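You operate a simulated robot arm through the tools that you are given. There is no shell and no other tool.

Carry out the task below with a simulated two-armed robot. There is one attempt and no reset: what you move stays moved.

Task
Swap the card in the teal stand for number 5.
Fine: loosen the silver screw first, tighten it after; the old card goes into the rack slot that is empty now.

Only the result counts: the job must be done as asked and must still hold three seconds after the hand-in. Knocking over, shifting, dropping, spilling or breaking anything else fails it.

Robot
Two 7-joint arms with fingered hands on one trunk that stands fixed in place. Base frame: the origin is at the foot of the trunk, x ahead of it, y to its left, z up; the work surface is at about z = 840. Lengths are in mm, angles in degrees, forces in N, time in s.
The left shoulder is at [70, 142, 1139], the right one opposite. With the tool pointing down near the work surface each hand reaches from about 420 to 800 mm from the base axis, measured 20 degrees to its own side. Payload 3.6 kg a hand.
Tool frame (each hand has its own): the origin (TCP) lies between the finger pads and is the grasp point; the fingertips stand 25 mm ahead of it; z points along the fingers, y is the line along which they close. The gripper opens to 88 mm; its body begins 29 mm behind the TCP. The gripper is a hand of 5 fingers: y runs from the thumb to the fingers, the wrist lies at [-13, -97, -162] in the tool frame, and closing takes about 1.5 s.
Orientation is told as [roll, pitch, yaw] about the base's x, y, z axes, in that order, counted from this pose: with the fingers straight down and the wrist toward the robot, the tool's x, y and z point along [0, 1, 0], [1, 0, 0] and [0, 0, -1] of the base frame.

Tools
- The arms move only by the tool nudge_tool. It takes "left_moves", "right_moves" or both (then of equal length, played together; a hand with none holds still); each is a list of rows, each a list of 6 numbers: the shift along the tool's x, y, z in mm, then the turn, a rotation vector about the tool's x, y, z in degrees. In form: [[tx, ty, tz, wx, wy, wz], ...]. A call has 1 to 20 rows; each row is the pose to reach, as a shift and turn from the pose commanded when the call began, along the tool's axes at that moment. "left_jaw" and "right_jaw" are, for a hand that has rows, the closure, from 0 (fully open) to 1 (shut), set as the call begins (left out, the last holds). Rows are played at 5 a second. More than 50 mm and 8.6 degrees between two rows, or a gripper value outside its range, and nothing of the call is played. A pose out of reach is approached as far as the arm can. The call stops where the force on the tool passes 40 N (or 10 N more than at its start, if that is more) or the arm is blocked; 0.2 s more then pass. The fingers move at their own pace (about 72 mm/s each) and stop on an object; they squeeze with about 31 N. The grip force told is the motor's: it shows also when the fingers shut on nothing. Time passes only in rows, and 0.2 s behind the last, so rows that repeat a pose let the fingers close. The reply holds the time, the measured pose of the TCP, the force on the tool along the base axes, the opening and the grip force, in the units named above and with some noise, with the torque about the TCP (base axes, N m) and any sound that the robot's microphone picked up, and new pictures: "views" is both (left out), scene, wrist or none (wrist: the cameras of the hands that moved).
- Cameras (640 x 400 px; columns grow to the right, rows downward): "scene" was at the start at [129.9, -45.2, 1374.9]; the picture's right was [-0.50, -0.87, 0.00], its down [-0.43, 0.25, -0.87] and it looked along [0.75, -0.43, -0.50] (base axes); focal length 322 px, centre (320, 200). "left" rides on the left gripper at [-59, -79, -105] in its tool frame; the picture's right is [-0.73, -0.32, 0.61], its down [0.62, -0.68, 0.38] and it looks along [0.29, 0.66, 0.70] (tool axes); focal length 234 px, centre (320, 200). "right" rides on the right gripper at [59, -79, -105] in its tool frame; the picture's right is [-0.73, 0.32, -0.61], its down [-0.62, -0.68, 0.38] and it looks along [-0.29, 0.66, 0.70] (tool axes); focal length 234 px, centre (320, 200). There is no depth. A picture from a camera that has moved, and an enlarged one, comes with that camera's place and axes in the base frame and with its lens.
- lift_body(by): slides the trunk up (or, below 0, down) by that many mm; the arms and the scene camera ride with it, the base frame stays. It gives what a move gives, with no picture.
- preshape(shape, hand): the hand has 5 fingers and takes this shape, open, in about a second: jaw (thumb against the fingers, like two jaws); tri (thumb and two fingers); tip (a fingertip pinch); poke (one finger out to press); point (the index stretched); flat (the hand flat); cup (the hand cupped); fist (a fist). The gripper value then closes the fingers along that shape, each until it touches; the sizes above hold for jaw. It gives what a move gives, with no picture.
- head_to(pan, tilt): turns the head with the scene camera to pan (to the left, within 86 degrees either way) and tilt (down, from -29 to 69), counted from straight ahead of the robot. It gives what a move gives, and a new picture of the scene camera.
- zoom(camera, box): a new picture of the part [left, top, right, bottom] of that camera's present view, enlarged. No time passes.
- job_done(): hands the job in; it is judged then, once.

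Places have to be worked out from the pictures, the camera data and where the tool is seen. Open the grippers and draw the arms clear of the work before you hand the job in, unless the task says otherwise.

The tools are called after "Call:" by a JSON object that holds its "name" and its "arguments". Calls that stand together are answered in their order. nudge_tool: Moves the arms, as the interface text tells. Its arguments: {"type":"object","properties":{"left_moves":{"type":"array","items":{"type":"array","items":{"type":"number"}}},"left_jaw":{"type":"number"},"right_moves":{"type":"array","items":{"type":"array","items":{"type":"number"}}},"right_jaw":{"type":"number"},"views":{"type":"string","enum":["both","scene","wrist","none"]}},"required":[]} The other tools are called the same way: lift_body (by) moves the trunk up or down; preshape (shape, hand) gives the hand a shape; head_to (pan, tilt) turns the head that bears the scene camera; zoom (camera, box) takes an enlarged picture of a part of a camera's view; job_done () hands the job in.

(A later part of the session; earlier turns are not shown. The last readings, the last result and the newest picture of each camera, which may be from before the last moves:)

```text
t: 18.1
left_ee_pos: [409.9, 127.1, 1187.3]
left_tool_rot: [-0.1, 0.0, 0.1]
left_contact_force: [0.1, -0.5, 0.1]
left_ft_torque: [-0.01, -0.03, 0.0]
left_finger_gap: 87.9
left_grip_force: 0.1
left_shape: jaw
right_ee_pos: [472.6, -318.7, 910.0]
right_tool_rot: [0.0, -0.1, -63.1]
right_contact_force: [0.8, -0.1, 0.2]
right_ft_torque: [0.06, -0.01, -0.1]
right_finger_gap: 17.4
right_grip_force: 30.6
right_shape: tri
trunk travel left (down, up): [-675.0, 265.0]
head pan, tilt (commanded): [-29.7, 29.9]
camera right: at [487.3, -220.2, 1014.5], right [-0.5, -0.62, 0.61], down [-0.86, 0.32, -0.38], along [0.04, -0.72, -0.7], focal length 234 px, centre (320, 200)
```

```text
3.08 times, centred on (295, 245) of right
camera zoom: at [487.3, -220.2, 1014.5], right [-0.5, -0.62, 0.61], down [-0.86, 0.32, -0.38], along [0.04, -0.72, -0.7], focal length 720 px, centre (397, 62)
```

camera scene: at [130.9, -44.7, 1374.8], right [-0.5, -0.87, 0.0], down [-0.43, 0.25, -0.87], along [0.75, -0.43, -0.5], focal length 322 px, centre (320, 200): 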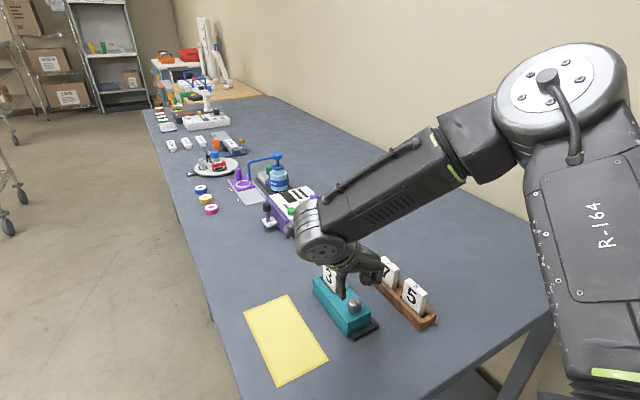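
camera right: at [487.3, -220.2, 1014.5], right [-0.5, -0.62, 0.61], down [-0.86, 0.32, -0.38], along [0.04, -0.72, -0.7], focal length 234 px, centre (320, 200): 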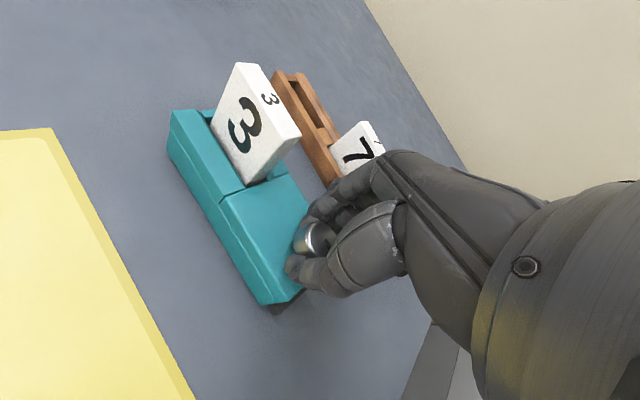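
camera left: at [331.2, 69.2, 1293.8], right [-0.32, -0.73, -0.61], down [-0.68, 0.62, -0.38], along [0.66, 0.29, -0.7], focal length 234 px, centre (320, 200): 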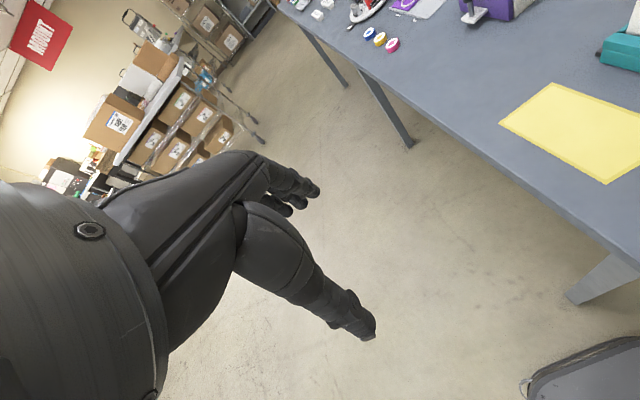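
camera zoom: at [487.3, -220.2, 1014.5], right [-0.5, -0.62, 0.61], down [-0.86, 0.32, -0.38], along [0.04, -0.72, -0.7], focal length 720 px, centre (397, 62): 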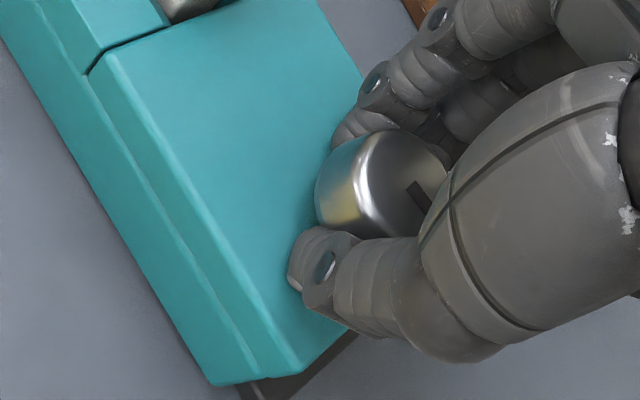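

The stand stayed put and the tick appears to have turned a little. I continue the turn by another 60 degrees and look again.

Call:
{"name": "nudge_tool", "arguments": {"right_moves": [[0, 0, 0, 0, 0, -6], [0, 0, 0, 0, 0, -12], [0, 0, 0, 0, 0, -18], [0, 0, 0, 0, 0, -24], [0, 0, 0, 0, 0, -30], [0, 0, 0, 0, 0, -36], [0, 0, 0, 0, 0, -42], [0, 0, 0, 0, 0, -48], [0, 0, 0, 0, 0, -54], [0, 0, 0, 0, 0, -60]], "views": "both"}}

Call:
{"name": "zoom", "arguments": {"camera": "scene", "box": [310, 290, 390, 340]}}

Call:
{"name": "zoom", "arguments": {"camera": "right", "box": [230, 180, 360, 310]}}

```text
t: 20.3
left_ee_pos: [411.9, 127.9, 1187.1]
left_tool_rot: [0.0, 0.1, 0.0]
left_contact_force: [0.3, 0.1, -0.3]
left_ft_torque: [-0.01, -0.02, 0.01]
left_finger_gap: 87.7
left_grip_force: 0.1
left_shape: jaw
right_ee_pos: [472.7, -317.2, 908.5]
right_tool_rot: [0.0, 0.1, -2.9]
right_contact_force: [5.0, 0.5, -1.1]
right_ft_torque: [0.02, -0.19, -0.1]
right_finger_gap: 16.8
right_grip_force: 31.1
right_shape: tri
trunk travel left (down, up): [-675.0, 265.0]
head pan, tilt (commanded): [-29.7, 29.9]
camera scene: at [131.5, -45.5, 1374.7], right [-0.5, -0.87, 0.0], down [-0.43, 0.25, -0.87], along [0.75, -0.43, -0.5], focal length 322 px, centre (320, 200)
camera right: at [395.0, -254.6, 1013.4], right [0.29, -0.74, 0.61], down [-0.71, -0.59, -0.38], along [0.64, -0.32, -0.7], focal length 234 px, centre (320, 200)
```

scene: 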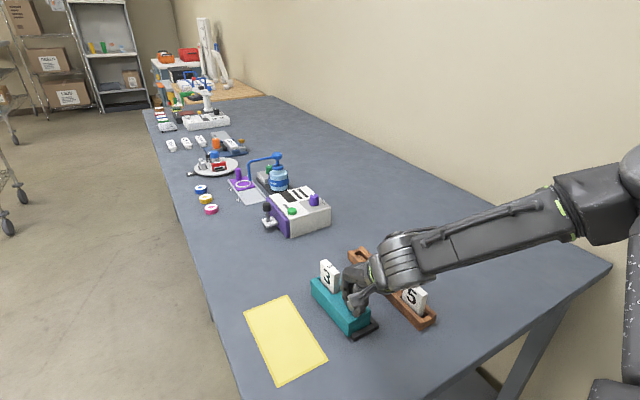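
right: 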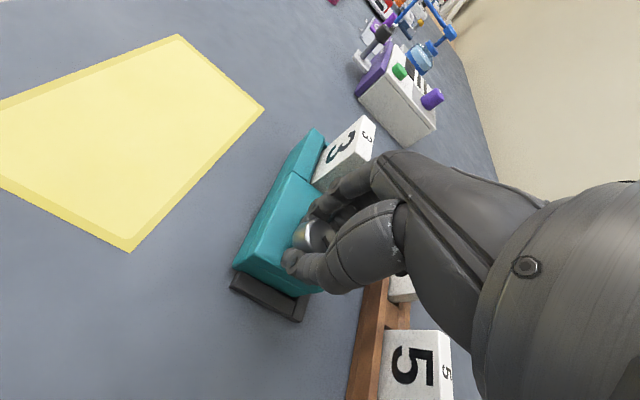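

```text
8.00 times, centred on (350, 315) of scene
camera zoom: at [131.5, -45.5, 1374.7], right [-0.5, -0.87, 0.0], down [-0.43, 0.25, -0.87], along [0.75, -0.43, -0.5], focal length 2579 px, centre (80, -720)
```

zoom: 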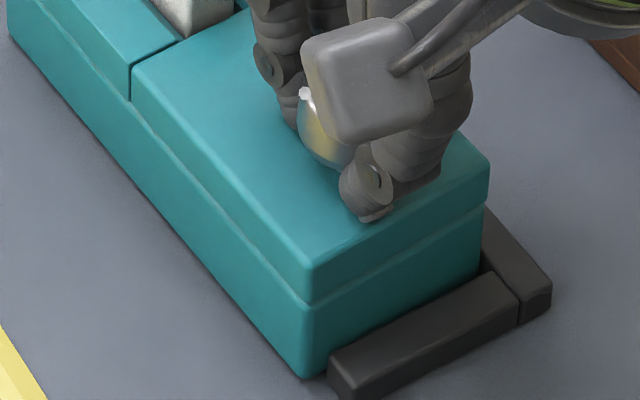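

```text
3.08 times, centred on (295, 245) of right
camera zoom: at [395.0, -254.6, 1013.4], right [0.29, -0.74, 0.61], down [-0.71, -0.59, -0.38], along [0.64, -0.32, -0.7], focal length 720 px, centre (397, 62)
```

zoom: 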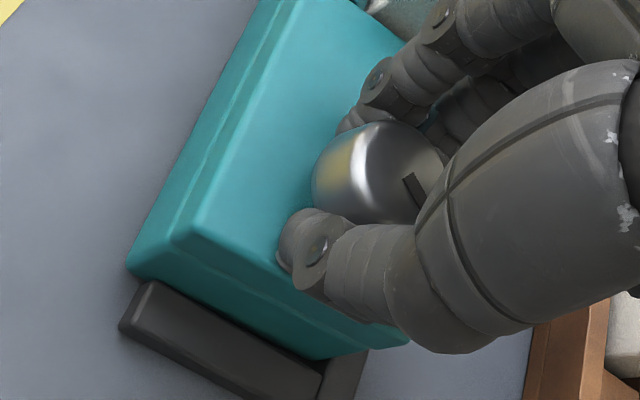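

The tick stays fixed relative to the hand, so the knob is turning with it (about 77 degrees so far); the stand has only twisted a few degrees within its fence. I continue another 60 degrees.

Call:
{"name": "nudge_tool", "arguments": {"right_moves": [[0, 0, 0, 0, 0, -6], [0, 0, 0, 0, 0, -12], [0, 0, 0, 0, 0, -18], [0, 0, 0, 0, 0, -24], [0, 0, 0, 0, 0, -30], [0, 0, 0, 0, 0, -36], [0, 0, 0, 0, 0, -42], [0, 0, 0, 0, 0, -48], [0, 0, 0, 0, 0, -54], [0, 0, 0, 0, 0, -60]], "views": "both"}}

Call:
{"name": "zoom", "arguments": {"camera": "scene", "box": [300, 250, 400, 340]}}

Call:
{"name": "zoom", "arguments": {"camera": "right", "box": [200, 180, 360, 310]}}

```text
t: 22.5
left_ee_pos: [412.3, 128.2, 1187.4]
left_tool_rot: [-0.1, 0.1, 0.2]
left_contact_force: [0.3, 0.3, 0.1]
left_ft_torque: [0.02, -0.02, -0.02]
left_finger_gap: 87.9
left_grip_force: 0.0
left_shape: jaw
right_ee_pos: [474.6, -316.8, 910.3]
right_tool_rot: [-0.1, 0.0, 57.1]
right_contact_force: [13.8, 3.5, 0.8]
right_ft_torque: [0.35, -0.52, -0.35]
right_finger_gap: 15.6
right_grip_force: 30.8
right_shape: tri
trunk travel left (down, up): [-675.0, 265.0]
head pan, tilt (commanded): [-29.7, 29.9]
camera scene: at [133.5, -44.2, 1374.6], right [-0.5, -0.87, 0.0], down [-0.44, 0.25, -0.87], along [0.75, -0.43, -0.5], focal length 322 px, centre (320, 200)
camera right: at [380.5, -350.8, 1014.8], right [0.79, -0.12, 0.61], down [0.15, -0.91, -0.38], along [0.6, 0.39, -0.7], focal length 234 px, centre (320, 200)
```

scene: 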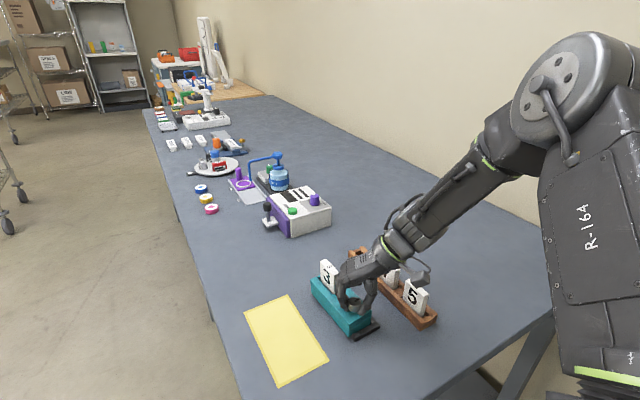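
right: 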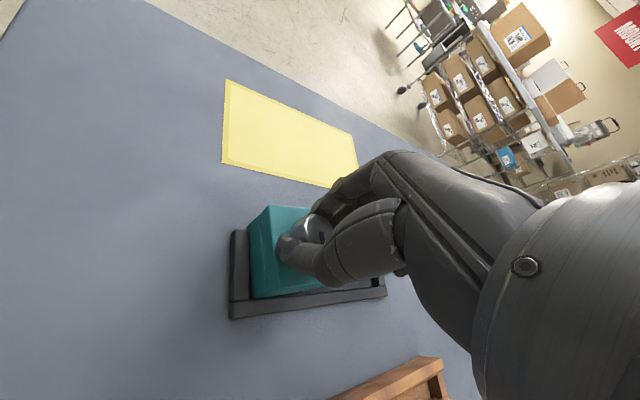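

```text
4.44 times, centred on (350, 295) of scene
camera zoom: at [133.5, -44.2, 1374.6], right [-0.5, -0.87, 0.0], down [-0.44, 0.25, -0.87], along [0.75, -0.43, -0.5], focal length 1433 px, centre (187, -222)
```

zoom: 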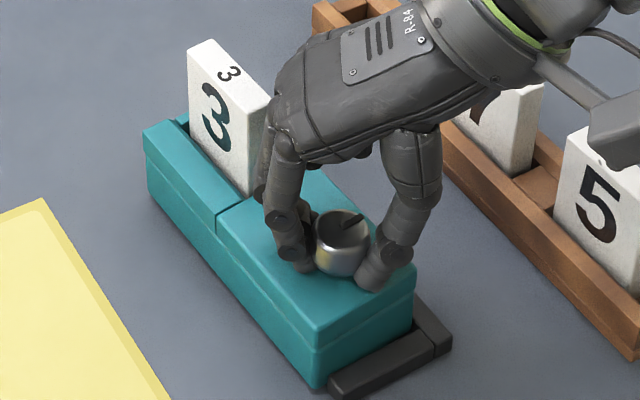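

```text
3.08 times, centred on (280, 245) of right
camera zoom: at [380.5, -350.8, 1014.8], right [0.79, -0.12, 0.61], down [0.15, -0.91, -0.38], along [0.6, 0.39, -0.7], focal length 720 px, centre (443, 62)
```

zoom: 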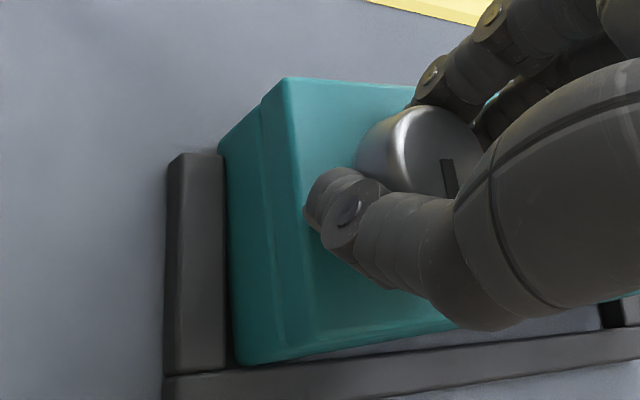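

The tick has turned about 90 degrees (from pointing along -x to -y) and then the torque rose and the fingers slipped, so the screw seems to be at its loose end stop. I open the fingers modestly and lift straight up.

Call:
{"name": "nudge_tool", "arguments": {"right_moves": [[0, 0, 0, 0, 0, 0], [0, 0, 0, 0, 0, 0], [0, 0, 0, 0, 0, 0], [0, 0, 0, 0, 0, 0], [0, 0, -10, 0, 0, 0], [0, 0, -25, 0, 0, 0], [0, 0, -45, 0, 0, 0], [0, 0, -70, 0, 0, 0], [0, 0, -95, 0, 0, 0]], "right_jaw": 0.66, "views": "both"}}

Call:
{"name": "zoom", "arguments": {"camera": "scene", "box": [300, 250, 400, 340]}}

Call:
{"name": "zoom", "arguments": {"camera": "right", "box": [160, 180, 360, 340]}}

```text
t: 24.5
left_ee_pos: [408.3, 127.9, 1188.3]
left_tool_rot: [-0.1, -0.1, 0.2]
left_contact_force: [0.5, -0.1, -0.3]
left_ft_torque: [-0.03, 0.03, 0.03]
left_finger_gap: 87.8
left_grip_force: 0.1
left_shape: jaw
right_ee_pos: [470.9, -317.5, 1005.9]
right_tool_rot: [-0.2, 0.0, 57.1]
right_contact_force: [0.4, 0.0, -0.4]
right_ft_torque: [0.02, 0.01, 0.03]
right_finger_gap: 29.7
right_grip_force: 0.0
right_shape: tri
trunk travel left (down, up): [-675.0, 265.0]
head pan, tilt (commanded): [-29.7, 29.9]
camera scene: at [129.2, -44.7, 1375.0], right [-0.5, -0.87, 0.0], down [-0.43, 0.25, -0.87], along [0.75, -0.43, -0.5], focal length 322 px, centre (320, 200)
camera right: at [376.3, -351.9, 1109.9], right [0.78, -0.12, 0.61], down [0.15, -0.91, -0.38], along [0.6, 0.39, -0.7], focal length 234 px, centre (320, 200)
```

scene: 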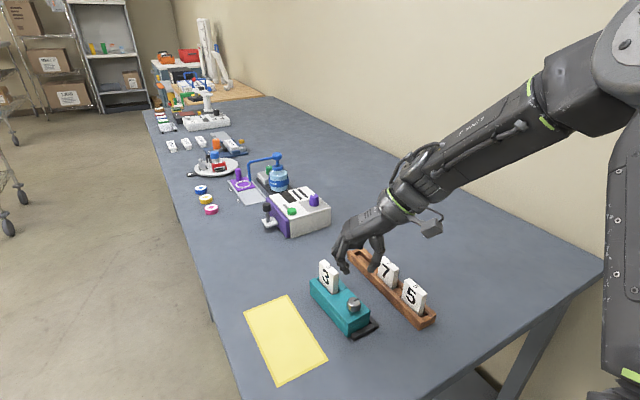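
right: 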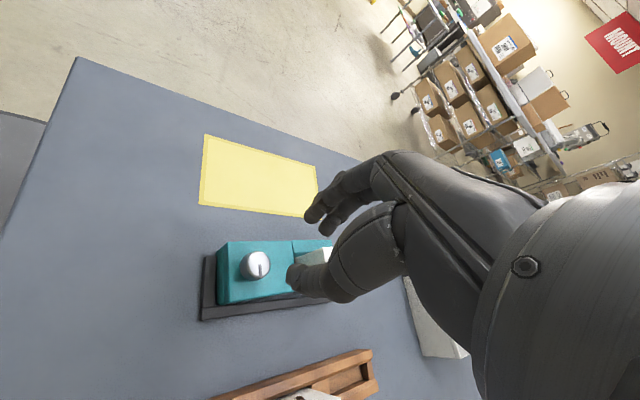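

```text
4.44 times, centred on (350, 295) of scene
camera zoom: at [129.2, -44.7, 1375.0], right [-0.5, -0.87, 0.0], down [-0.43, 0.25, -0.87], along [0.75, -0.43, -0.5], focal length 1433 px, centre (187, -222)
```

zoom: 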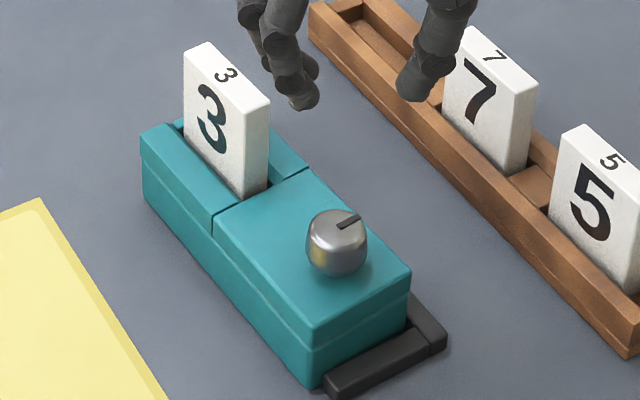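

```text
2.50 times, centred on (260, 260) of right
camera zoom: at [376.3, -351.9, 1109.9], right [0.78, -0.12, 0.61], down [0.15, -0.91, -0.38], along [0.6, 0.39, -0.7], focal length 585 px, centre (470, 50)
```

zoom: 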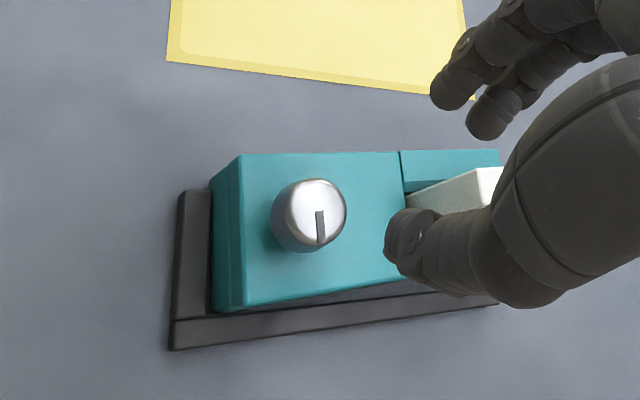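

The knob tick now points along -y and the stand sits yawed by roughly +5 degrees; card 3's top centre is now near (555.5,-308). I swing the right hand over card 3 at yaw -85 with the jaw half open, staying high.

Call:
{"name": "nudge_tool", "arguments": {"right_moves": [[-3.9, 3.2, 0, 0, 0, 8.35], [-7.7, 6.3, 0, 0, 0, 16.7], [-11.6, 9.5, 0, 0, 0, 25.05], [-15.5, 12.7, 0, 0, 0, 33.4], [-19.4, 15.8, 0, 0, 0, 41.75], [-23.2, 19.0, 0, 0, 0, 50.1], [-27.1, 22.2, 0, 0, 0, 58.45], [-31.0, 25.3, 0, 0, 0, 66.8], [-34.8, 28.5, 0, 0, 0, 75.15], [-38.7, 31.6, 0, 0, 0, 83.5], [-42.6, 34.8, 0, 0, 0, 91.85], [-46.4, 38.0, 0, 0, 0, 100.2], [-50.3, 41.1, 0, 0, 0, 108.55], [-54.2, 44.3, 0, 0, 0, 116.9], [-58.1, 47.5, 0, 0, 0, 125.25], [-61.9, 50.6, 0, 0, 0, 133.6], [-65.8, 53.8, 0, 0, 0, 142]], "right_jaw": 0.45, "views": "both"}}

Call:
{"name": "zoom", "arguments": {"camera": "scene", "box": [300, 240, 380, 300]}}

Call:
{"name": "zoom", "arguments": {"camera": "right", "box": [180, 160, 360, 320]}}

```text
t: 28.1
left_ee_pos: [409.5, 127.1, 1187.5]
left_tool_rot: [0.0, -0.1, 0.0]
left_contact_force: [-0.1, -0.3, 0.2]
left_ft_torque: [-0.01, -0.01, -0.05]
left_finger_gap: 87.7
left_grip_force: 0.1
left_shape: jaw
right_ee_pos: [539.7, -334.5, 995.5]
right_tool_rot: [0.5, 0.4, -84.9]
right_contact_force: [0.3, 1.2, 0.0]
right_ft_torque: [0.02, 0.03, 0.05]
right_finger_gap: 48.5
right_grip_force: 0.1
right_shape: tri
right hand out of reach, approached as far as the arm can: row 6, 7, 8, 9, 10, 16, 17
trunk travel left (down, up): [-675.0, 265.0]
head pan, tilt (commanded): [-29.7, 29.9]
camera scene: at [129.7, -45.5, 1374.9], right [-0.5, -0.87, 0.0], down [-0.43, 0.25, -0.87], along [0.75, -0.43, -0.5], focal length 322 px, centre (320, 200)
camera right: at [588.9, -250.9, 1099.9], right [-0.7, -0.39, 0.6], down [-0.68, 0.63, -0.38], along [-0.23, -0.68, -0.7], focal length 234 px, centre (320, 200)
```

scene: 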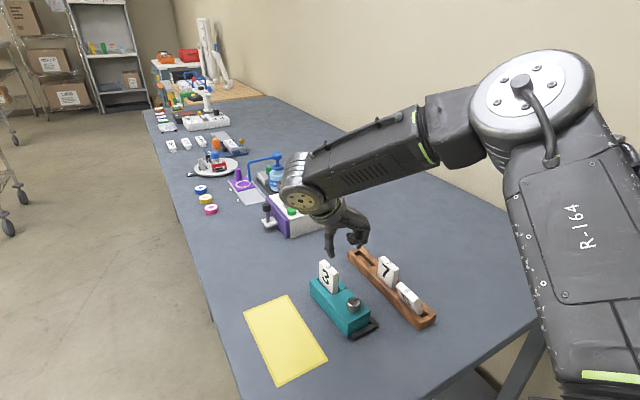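
right: 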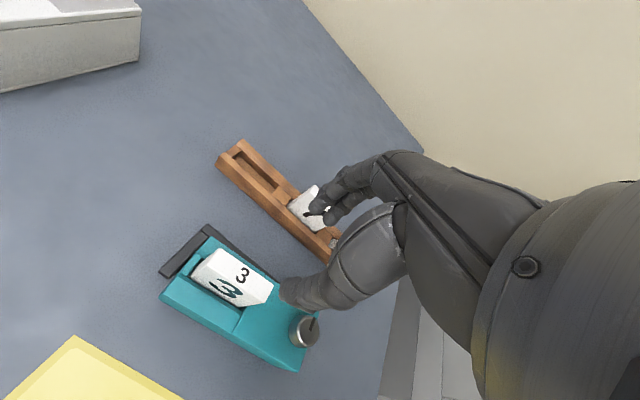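

```text
6.67 times, centred on (340, 270) of scene
camera zoom: at [129.7, -45.5, 1374.9], right [-0.5, -0.87, 0.0], down [-0.43, 0.25, -0.87], along [0.75, -0.43, -0.5], focal length 2150 px, centre (187, -267)
```

zoom: 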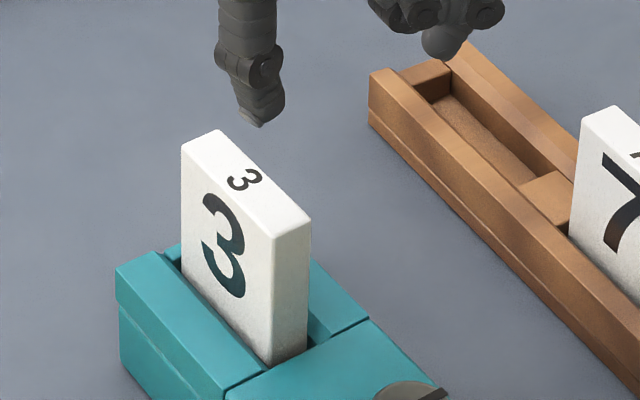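

```text
2.50 times, centred on (270, 240) of right
camera zoom: at [588.9, -250.9, 1099.9], right [-0.7, -0.39, 0.6], down [-0.68, 0.63, -0.38], along [-0.23, -0.68, -0.7], focal length 585 px, centre (445, 100)
```

zoom: 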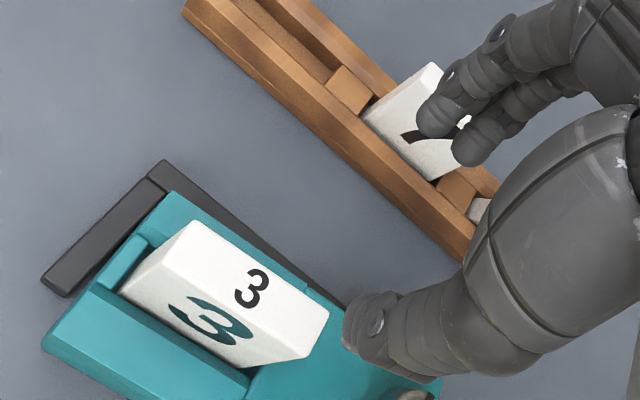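

The card 5 looks different in the scene picture (possibly leaning), and the arm could not reach the target at several rows. I check card 5 closely first.

Call:
{"name": "zoom", "arguments": {"camera": "scene", "box": [365, 250, 445, 330]}}

Call:
{"name": "zoom", "arguments": {"camera": "right", "box": [200, 120, 360, 280]}}

```text
5.00 times, centred on (405, 290) of scene
camera zoom: at [129.7, -45.5, 1374.9], right [-0.5, -0.87, 0.0], down [-0.43, 0.25, -0.87], along [0.75, -0.43, -0.5], focal length 1612 px, centre (-105, -250)
```

zoom: 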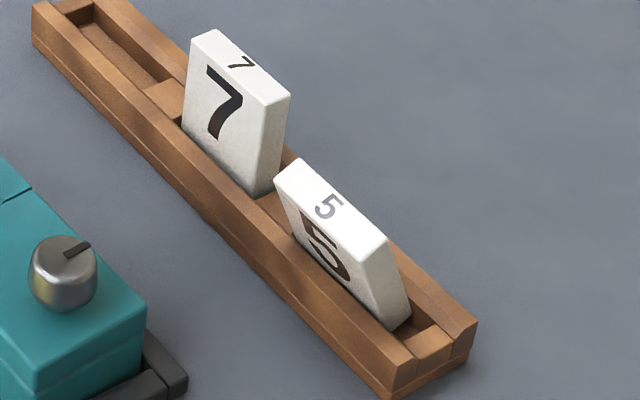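

```text
2.50 times, centred on (280, 200) of right
camera zoom: at [588.9, -250.9, 1099.9], right [-0.7, -0.39, 0.6], down [-0.68, 0.63, -0.38], along [-0.23, -0.68, -0.7], focal length 585 px, centre (420, 200)
```

zoom: 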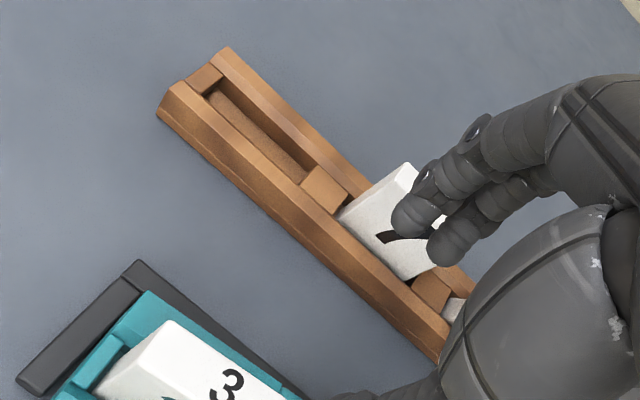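

Card 5 got bumped by the arm during that swing and now leans forward in its slot (still in the rack); I must lift higher before swinging. Yaw -85 is limited at this y with the shoulder so low, so I raise the trunk 120 mm to give the forearm a steeper angle and a better yaw range.

Call:
{"name": "lift_body", "arguments": {"by": 120}}

Call:
{"name": "nudge_tool", "arguments": {"right_moves": [[0, 0, 0, 0, 0, 0]], "views": "both"}}

```text
t: 29.6
left_ee_pos: [408.6, 125.8, 1308.4]
left_tool_rot: [-0.1, 0.0, -0.1]
left_contact_force: [0.0, -0.1, 0.9]
left_ft_torque: [0.04, 0.0, -0.02]
left_finger_gap: 87.7
left_grip_force: 0.1
left_shape: jaw
right_ee_pos: [540.3, -334.7, 1115.2]
right_tool_rot: [0.3, 0.4, -84.8]
right_contact_force: [0.0, 0.3, 0.2]
right_ft_torque: [0.0, 0.02, 0.03]
right_finger_gap: 48.6
right_grip_force: 0.1
right_shape: tri
trunk travel left (down, up): [-795.0, 145.0]
head pan, tilt (commanded): [-29.7, 29.9]
```

```text
t: 30.0
left_ee_pos: [409.4, 126.4, 1307.3]
left_tool_rot: [-0.1, 0.0, 0.0]
left_contact_force: [0.3, -0.3, 0.1]
left_ft_torque: [-0.01, 0.03, -0.02]
left_finger_gap: 87.8
left_grip_force: 0.0
left_shape: jaw
right_ee_pos: [539.4, -334.0, 1115.2]
right_tool_rot: [0.3, 0.4, -84.7]
right_contact_force: [-0.2, 0.4, -0.8]
right_ft_torque: [0.0, -0.01, 0.01]
right_finger_gap: 48.4
right_grip_force: 0.1
right_shape: tri
trunk travel left (down, up): [-795.0, 145.0]
head pan, tilt (commanded): [-29.7, 29.9]
camera scene: at [129.8, -45.0, 1494.9], right [-0.5, -0.87, 0.0], down [-0.43, 0.25, -0.87], along [0.75, -0.43, -0.5], focal length 322 px, centre (320, 200)
camera right: at [588.8, -250.4, 1219.8], right [-0.7, -0.39, 0.6], down [-0.68, 0.62, -0.38], along [-0.22, -0.68, -0.7], focal length 234 px, centre (320, 200)
```

scene: 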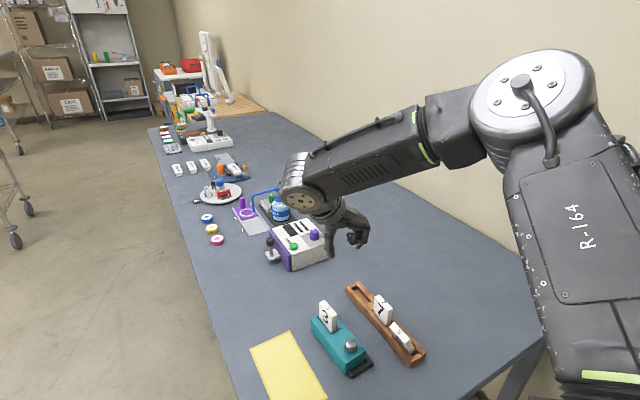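
right: 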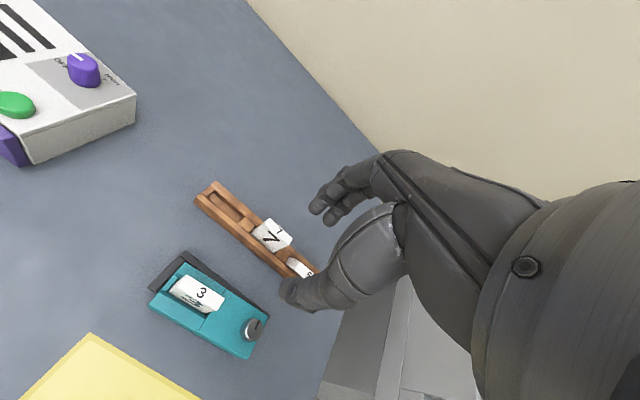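

I move over card 3 at z about 1015 to test the reach with the raised trunk.

Call:
{"name": "nudge_tool", "arguments": {"right_moves": [[4, -5, 20, 0, 0, 0], [8, -10, 40, 0, 0, 0], [12, -15, 60, 0, 0, 0], [15, -20, 80, 0, 0, 0], [18.3, -24.4, 100, 0, 0, 0], [18.3, -24.4, 100, 0, 0, 0]], "views": "both"}}

Call:
{"name": "zoom", "arguments": {"camera": "right", "box": [180, 180, 360, 340]}}

```text
t: 31.4
left_ee_pos: [408.9, 127.4, 1307.1]
left_tool_rot: [-0.1, 0.0, 0.1]
left_contact_force: [0.1, 0.1, 0.1]
left_ft_torque: [-0.03, -0.02, 0.04]
left_finger_gap: 88.1
left_grip_force: 0.0
left_shape: jaw
right_ee_pos: [545.5, -313.6, 1022.2]
right_tool_rot: [0.4, 0.4, -84.6]
right_contact_force: [-0.6, 0.0, 0.4]
right_ft_torque: [0.0, 0.01, -0.03]
right_finger_gap: 48.4
right_grip_force: 0.0
right_shape: tri
right hand out of reach, approached as far as the arm can: row 5, 6
trunk travel left (down, up): [-795.0, 145.0]
head pan, tilt (commanded): [-29.7, 29.9]
camera scene: at [129.8, -45.0, 1494.9], right [-0.5, -0.87, 0.0], down [-0.43, 0.25, -0.87], along [0.75, -0.43, -0.5], focal length 322 px, centre (320, 200)
camera right: at [594.5, -230.8, 1128.7], right [-0.7, -0.39, 0.6], down [-0.68, 0.62, -0.38], along [-0.22, -0.68, -0.7], focal length 234 px, centre (320, 200)
```

scene: 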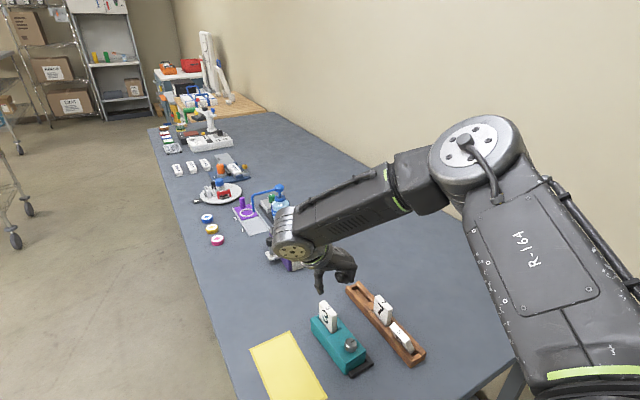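
right: 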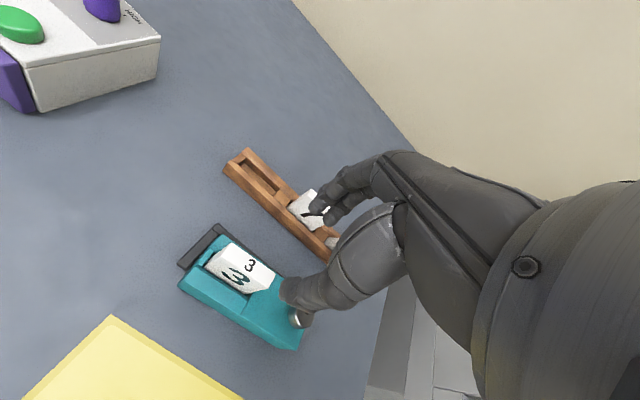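

```text
2.50 times, centred on (270, 260) of right
camera zoom: at [594.5, -230.8, 1128.7], right [-0.7, -0.39, 0.6], down [-0.68, 0.62, -0.38], along [-0.22, -0.68, -0.7], focal length 585 px, centre (445, 50)
```

zoom: 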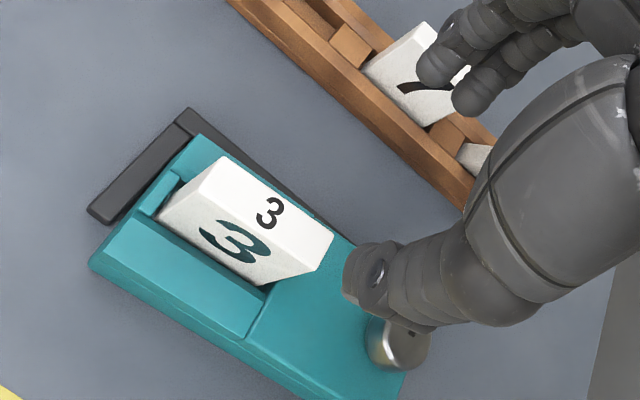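

The reach improved but is still a bit short. I raise the trunk another 70 mm and retry at a slightly lower hand height.

Call:
{"name": "lift_body", "arguments": {"by": 70}}

Call:
{"name": "nudge_tool", "arguments": {"right_moves": [[2.5, -1.5, 20, 0, 0, 0], [5, -3, 40, 0, 0, 0], [7.5, -4, 60, 0, 0, 0], [10.5, -4.7, 80, 0, 0, 0], [10.5, -4.7, 100, 0, 0, 0], [10.5, -4.7, 110, 0, 0, 0]], "views": "both"}}

Call:
{"name": "zoom", "arguments": {"camera": "right", "box": [180, 180, 360, 340]}}

Call:
{"name": "zoom", "arguments": {"camera": "scene", "box": [280, 260, 440, 380]}}

```text
t: 32.5
left_ee_pos: [409.3, 126.9, 1377.0]
left_tool_rot: [-0.1, 0.0, 0.1]
left_contact_force: [-0.2, -1.6, -0.5]
left_ft_torque: [-0.01, 0.02, 0.0]
left_finger_gap: 87.6
left_grip_force: 0.1
left_shape: jaw
right_ee_pos: [545.6, -314.3, 1093.6]
right_tool_rot: [0.4, 0.4, -84.6]
right_contact_force: [-0.5, 0.5, 0.0]
right_ft_torque: [0.0, -0.01, 0.05]
right_finger_gap: 48.3
right_grip_force: 0.1
right_shape: tri
trunk travel left (down, up): [-865.0, 75.0]
head pan, tilt (commanded): [-29.7, 29.9]
```

```text
t: 33.9
left_ee_pos: [410.0, 126.7, 1377.4]
left_tool_rot: [0.0, 0.0, 0.0]
left_contact_force: [0.0, -0.4, 1.1]
left_ft_torque: [-0.02, 0.04, 0.0]
left_finger_gap: 87.6
left_grip_force: 0.1
left_shape: jaw
right_ee_pos: [510.7, -337.9, 1041.3]
right_tool_rot: [0.5, 0.5, -84.7]
right_contact_force: [0.2, -0.2, -0.1]
right_ft_torque: [-0.03, -0.02, 0.01]
right_finger_gap: 48.5
right_grip_force: 0.1
right_shape: tri
right hand out of reach, approached as far as the arm can: row 1, 2, 3, 4, 5, 6
trunk travel left (down, up): [-865.0, 75.0]
head pan, tilt (commanded): [-29.7, 29.9]
camera scene: at [130.1, -45.1, 1564.9], right [-0.5, -0.87, 0.0], down [-0.43, 0.25, -0.87], along [0.75, -0.43, -0.5], focal length 322 px, centre (320, 200)
camera right: at [559.9, -254.1, 1147.0], right [-0.7, -0.39, 0.6], down [-0.68, 0.62, -0.38], along [-0.22, -0.67, -0.7], focal length 234 px, centre (320, 200)
```

scene: 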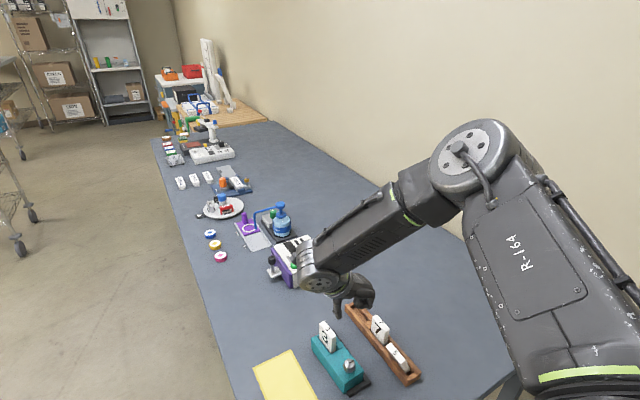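
right: 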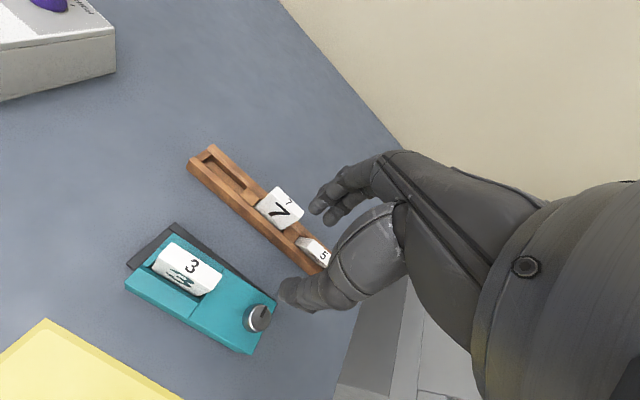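

```text
2.50 times, centred on (270, 260) of right
camera zoom: at [559.9, -254.1, 1147.0], right [-0.7, -0.39, 0.6], down [-0.68, 0.62, -0.38], along [-0.22, -0.67, -0.7], focal length 585 px, centre (445, 50)
```

zoom: 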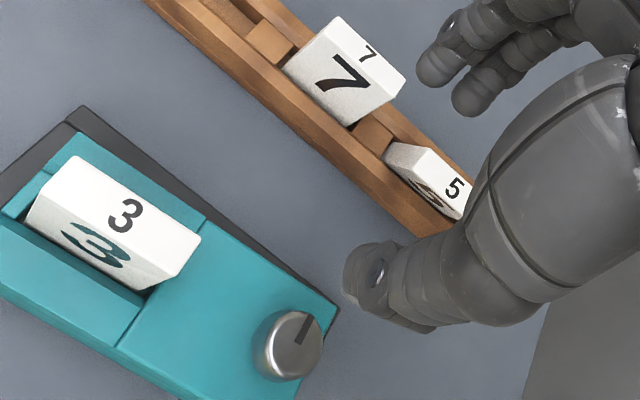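

```text
3.33 times, centred on (360, 320) of scene
camera zoom: at [130.1, -45.1, 1564.9], right [-0.5, -0.87, 0.0], down [-0.43, 0.25, -0.87], along [0.75, -0.43, -0.5], focal length 1075 px, centre (187, -200)
```

zoom: 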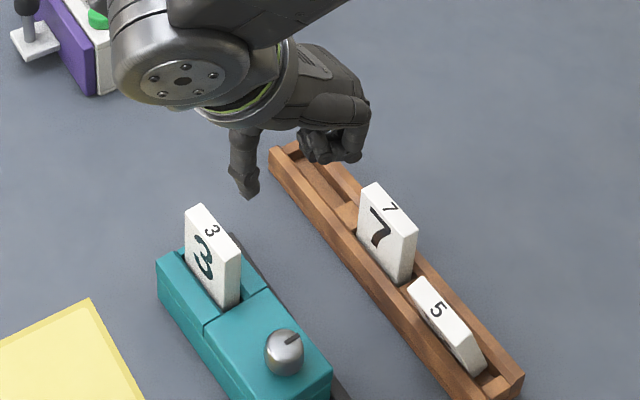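

Raising further made the yaw -85 reach worse, so gripping card faces from that side isn't practical here. Instead I'll grip the cards by their 50 mm-apart narrow edges with the hand near yaw 0, which is the arm's natural pose. First I raise the hand and turn it back to about yaw +5.

Call:
{"name": "nudge_tool", "arguments": {"right_moves": [[0, 0, -35, 0, 0, 0], [0, 0, -70, 0, 0, 0], [0, 0, -100, 0, 0, 0], [3, -2, -100, 0, 0, -8], [6, -5, -100, 0, 0, -16], [9, -7, -100, 0, 0, -24], [12, -9, -100, 0, 0, -32], [15, -11, -100, 0, 0, -40], [18, -14, -100, 0, 0, -48], [21, -16, -100, 0, 0, -56], [24, -18, -100, 0, 0, -64], [27, -20, -100, 0, 0, -72], [30, -22, -100, 0, 0, -80], [31.3, -23.2, -100, 0, 0, -88], [31.3, -23.2, -100, 0, 0, -90]], "right_jaw": 0.2, "views": "both"}}

```text
t: 37.1
left_ee_pos: [411.0, 128.2, 1378.5]
left_tool_rot: [-0.1, 0.0, 0.0]
left_contact_force: [0.8, 0.3, -0.2]
left_ft_torque: [0.03, -0.01, 0.03]
left_finger_gap: 88.0
left_grip_force: 0.0
left_shape: jaw
right_ee_pos: [542.3, -312.2, 1143.8]
right_tool_rot: [0.4, -0.4, 5.4]
right_contact_force: [-0.1, 0.6, 0.1]
right_ft_torque: [0.0, 0.03, -0.03]
right_finger_gap: 70.5
right_grip_force: 0.1
right_shape: tri
trunk travel left (down, up): [-865.0, 75.0]
head pan, tilt (commanded): [-29.7, 29.9]
camera scene: at [130.0, -45.1, 1564.9], right [-0.5, -0.87, 0.0], down [-0.43, 0.25, -0.87], along [0.75, -0.43, -0.5], focal length 322 px, centre (320, 200)
camera right: at [455.7, -262.4, 1247.8], right [0.39, -0.7, 0.6], down [-0.62, -0.68, -0.39], along [0.69, -0.22, -0.69], focal length 234 px, centre (320, 200)
```

scene: 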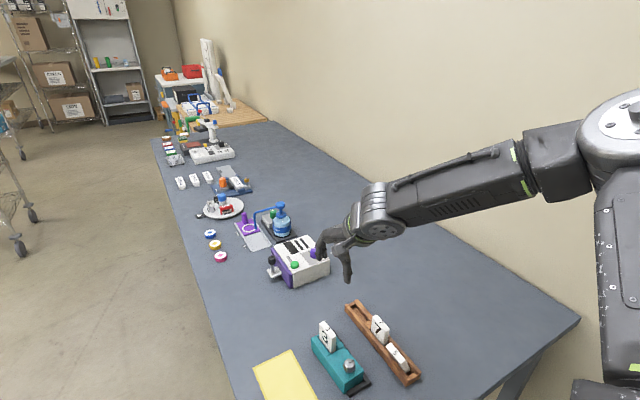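
right: 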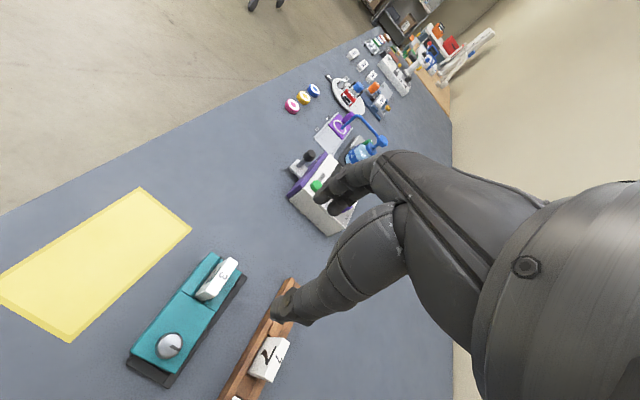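

Hand is upright at yaw 5, well above everything. With the scene camera now 190 mm higher I zoom in on the stand and rack for a second viewpoint to triangulate heights.

Call:
{"name": "zoom", "arguments": {"camera": "scene", "box": [300, 310, 380, 400]}}

Call:
{"name": "zoom", "arguments": {"camera": "scene", "box": [340, 295, 430, 390]}}

Call:
{"name": "zoom", "arguments": {"camera": "right", "box": [120, 230, 320, 400]}}

```text
4.44 times, centred on (340, 355) of scene
camera zoom: at [130.0, -45.1, 1564.9], right [-0.5, -0.87, 0.0], down [-0.43, 0.25, -0.87], along [0.75, -0.43, -0.5], focal length 1433 px, centre (231, -489)
```

zoom: 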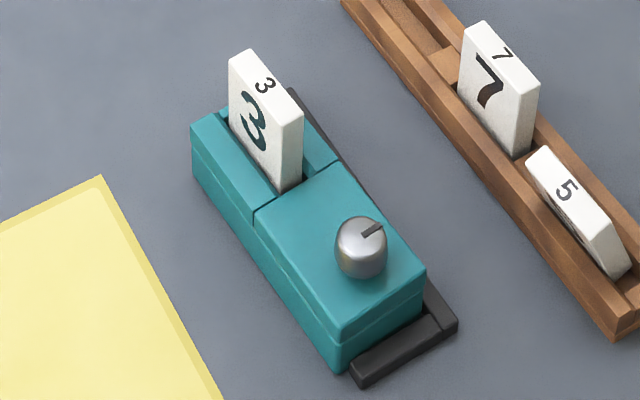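

```text
4.21 times, centred on (385, 342) of scene
camera zoom: at [130.0, -45.1, 1564.9], right [-0.5, -0.87, 0.0], down [-0.43, 0.25, -0.87], along [0.75, -0.43, -0.5], focal length 1358 px, centre (46, -400)
```

zoom: 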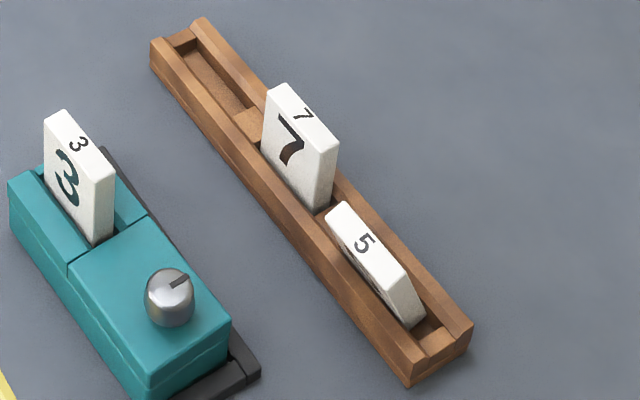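

```text
2.35 times, centred on (220, 315) of right
camera zoom: at [455.7, -262.4, 1247.8], right [0.39, -0.7, 0.6], down [-0.62, -0.68, -0.39], along [0.69, -0.22, -0.69], focal length 551 px, centre (555, -71)
```

zoom: 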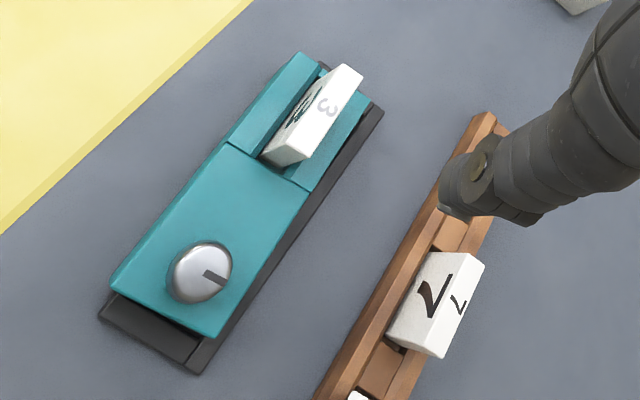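

Triangulation: card 3 top centre (556.6,-308.8,928), yaw 5 degrees; card 7 upright at (517,-436.7,913); empty slot centre about (597,-436), 63 mm long. I lower the trunk by 110 for better reach and then position over card 3.

Call:
{"name": "lift_body", "arguments": {"by": -110}}

Call:
{"name": "nudge_tool", "arguments": {"right_moves": [[0.5, 3, 10, 0.1, -0.1, 0.1], [1, 6, 20, 0.2, -0.2, 0.2], [1.5, 10, 30, 0.3, -0.3, 0.3], [2.1, 14.5, 40, 0.4, -0.4, 0.3], [2.1, 14.5, 50, 0.4, -0.4, 0.3], [2.1, 14.5, 60, 0.4, -0.4, 0.3], [2.1, 14.5, 60, 0.4, -0.4, 0.3]], "right_jaw": 0.25, "views": "both"}}

Call:
{"name": "zoom", "arguments": {"camera": "scene", "box": [290, 250, 410, 350]}}

Call:
{"name": "zoom", "arguments": {"camera": "right", "box": [220, 160, 400, 320]}}

```text
t: 38.5
left_ee_pos: [410.2, 128.2, 1266.6]
left_tool_rot: [-0.1, 0.1, 0.0]
left_contact_force: [-0.5, 0.3, 0.2]
left_ft_torque: [0.04, -0.02, 0.02]
left_finger_gap: 87.7
left_grip_force: 0.0
left_shape: jaw
right_ee_pos: [541.8, -312.0, 1034.2]
right_tool_rot: [0.4, -0.4, 5.3]
right_contact_force: [0.3, -0.3, -0.8]
right_ft_torque: [-0.02, 0.01, -0.02]
right_finger_gap: 70.2
right_grip_force: 0.1
right_shape: tri
trunk travel left (down, up): [-755.0, 185.0]
head pan, tilt (commanded): [-29.7, 29.9]
```

```text
t: 40.1
left_ee_pos: [410.2, 127.6, 1268.2]
left_tool_rot: [-0.1, 0.0, 0.0]
left_contact_force: [0.4, 0.1, -0.1]
left_ft_torque: [0.03, 0.0, -0.02]
left_finger_gap: 87.9
left_grip_force: 0.1
left_shape: jaw
right_ee_pos: [557.3, -309.2, 972.4]
right_tool_rot: [0.0, 0.0, 5.0]
right_contact_force: [-0.2, 0.1, 0.0]
right_ft_torque: [0.0, 0.0, -0.05]
right_finger_gap: 66.3
right_grip_force: 0.0
right_shape: tri
trunk travel left (down, up): [-755.0, 185.0]
head pan, tilt (commanded): [-29.7, 29.9]
camera scene: at [130.0, -45.0, 1454.9], right [-0.5, -0.87, 0.0], down [-0.43, 0.25, -0.87], along [0.75, -0.43, -0.5], focal length 322 px, centre (320, 200)
camera right: at [472.0, -256.8, 1077.5], right [0.38, -0.7, 0.61], down [-0.62, -0.68, -0.38], along [0.68, -0.23, -0.7], focal length 234 px, centre (320, 200)
```

scene: 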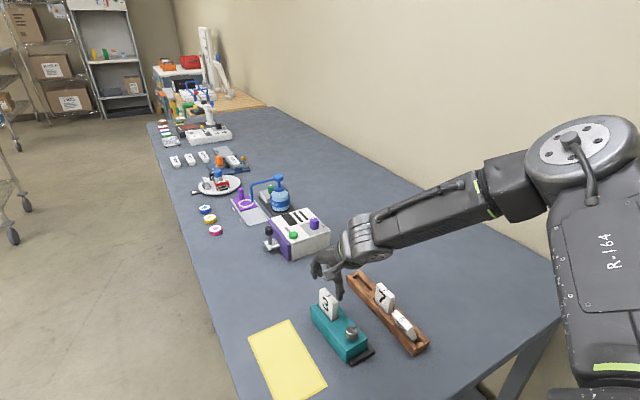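
right: 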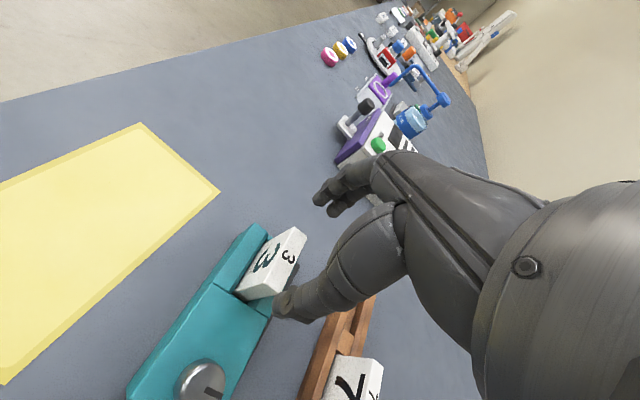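

```text
4.00 times, centred on (350, 300) of scene
camera zoom: at [130.0, -45.0, 1454.9], right [-0.5, -0.87, 0.0], down [-0.43, 0.25, -0.87], along [0.75, -0.43, -0.5], focal length 1290 px, centre (200, -200)
```

zoom: 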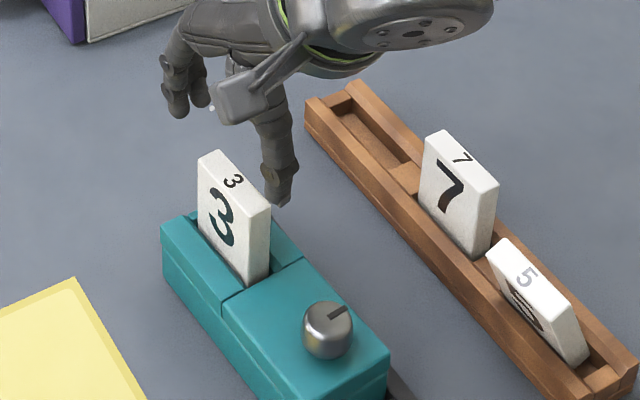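

```text
2.50 times, centred on (310, 240) of right
camera zoom: at [472.0, -256.8, 1077.5], right [0.38, -0.7, 0.61], down [-0.62, -0.68, -0.38], along [0.68, -0.23, -0.7], focal length 585 px, centre (345, 100)
```

zoom: 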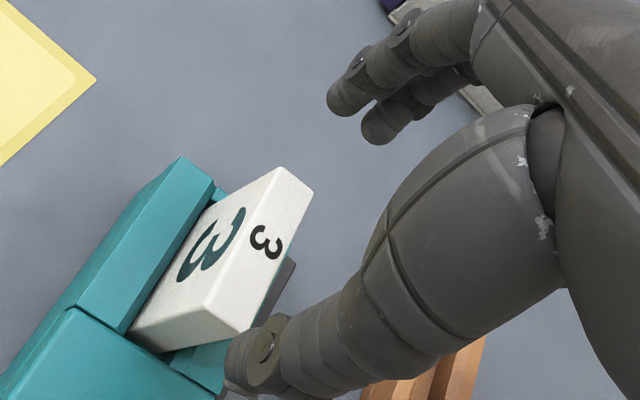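

The hand is aligned near (557,-309,972) with gap 66. I zoom in on the card from the wrist camera to check its centring between thumb and fingers.

Call:
{"name": "zoom", "arguments": {"camera": "right", "box": [230, 215, 320, 305]}}

Call:
{"name": "zoom", "arguments": {"camera": "scene", "box": [310, 260, 380, 330]}}

```text
4.44 times, centred on (275, 260) of right
camera zoom: at [472.0, -256.8, 1077.5], right [0.38, -0.7, 0.61], down [-0.62, -0.68, -0.38], along [0.68, -0.23, -0.7], focal length 1041 px, centre (520, -67)
```

zoom: 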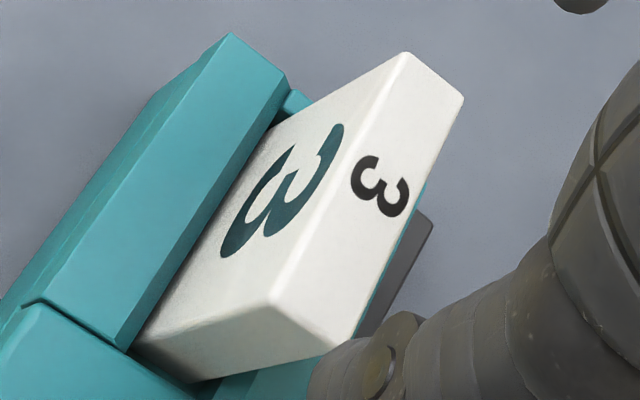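

```text
5.71 times, centred on (345, 295) of scene
camera zoom: at [130.0, -45.0, 1454.9], right [-0.5, -0.87, 0.0], down [-0.43, 0.25, -0.87], along [0.75, -0.43, -0.5], focal length 1842 px, centre (177, -343)
```

zoom: 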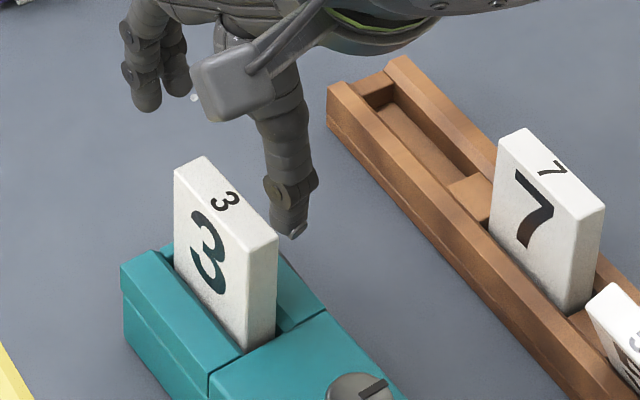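

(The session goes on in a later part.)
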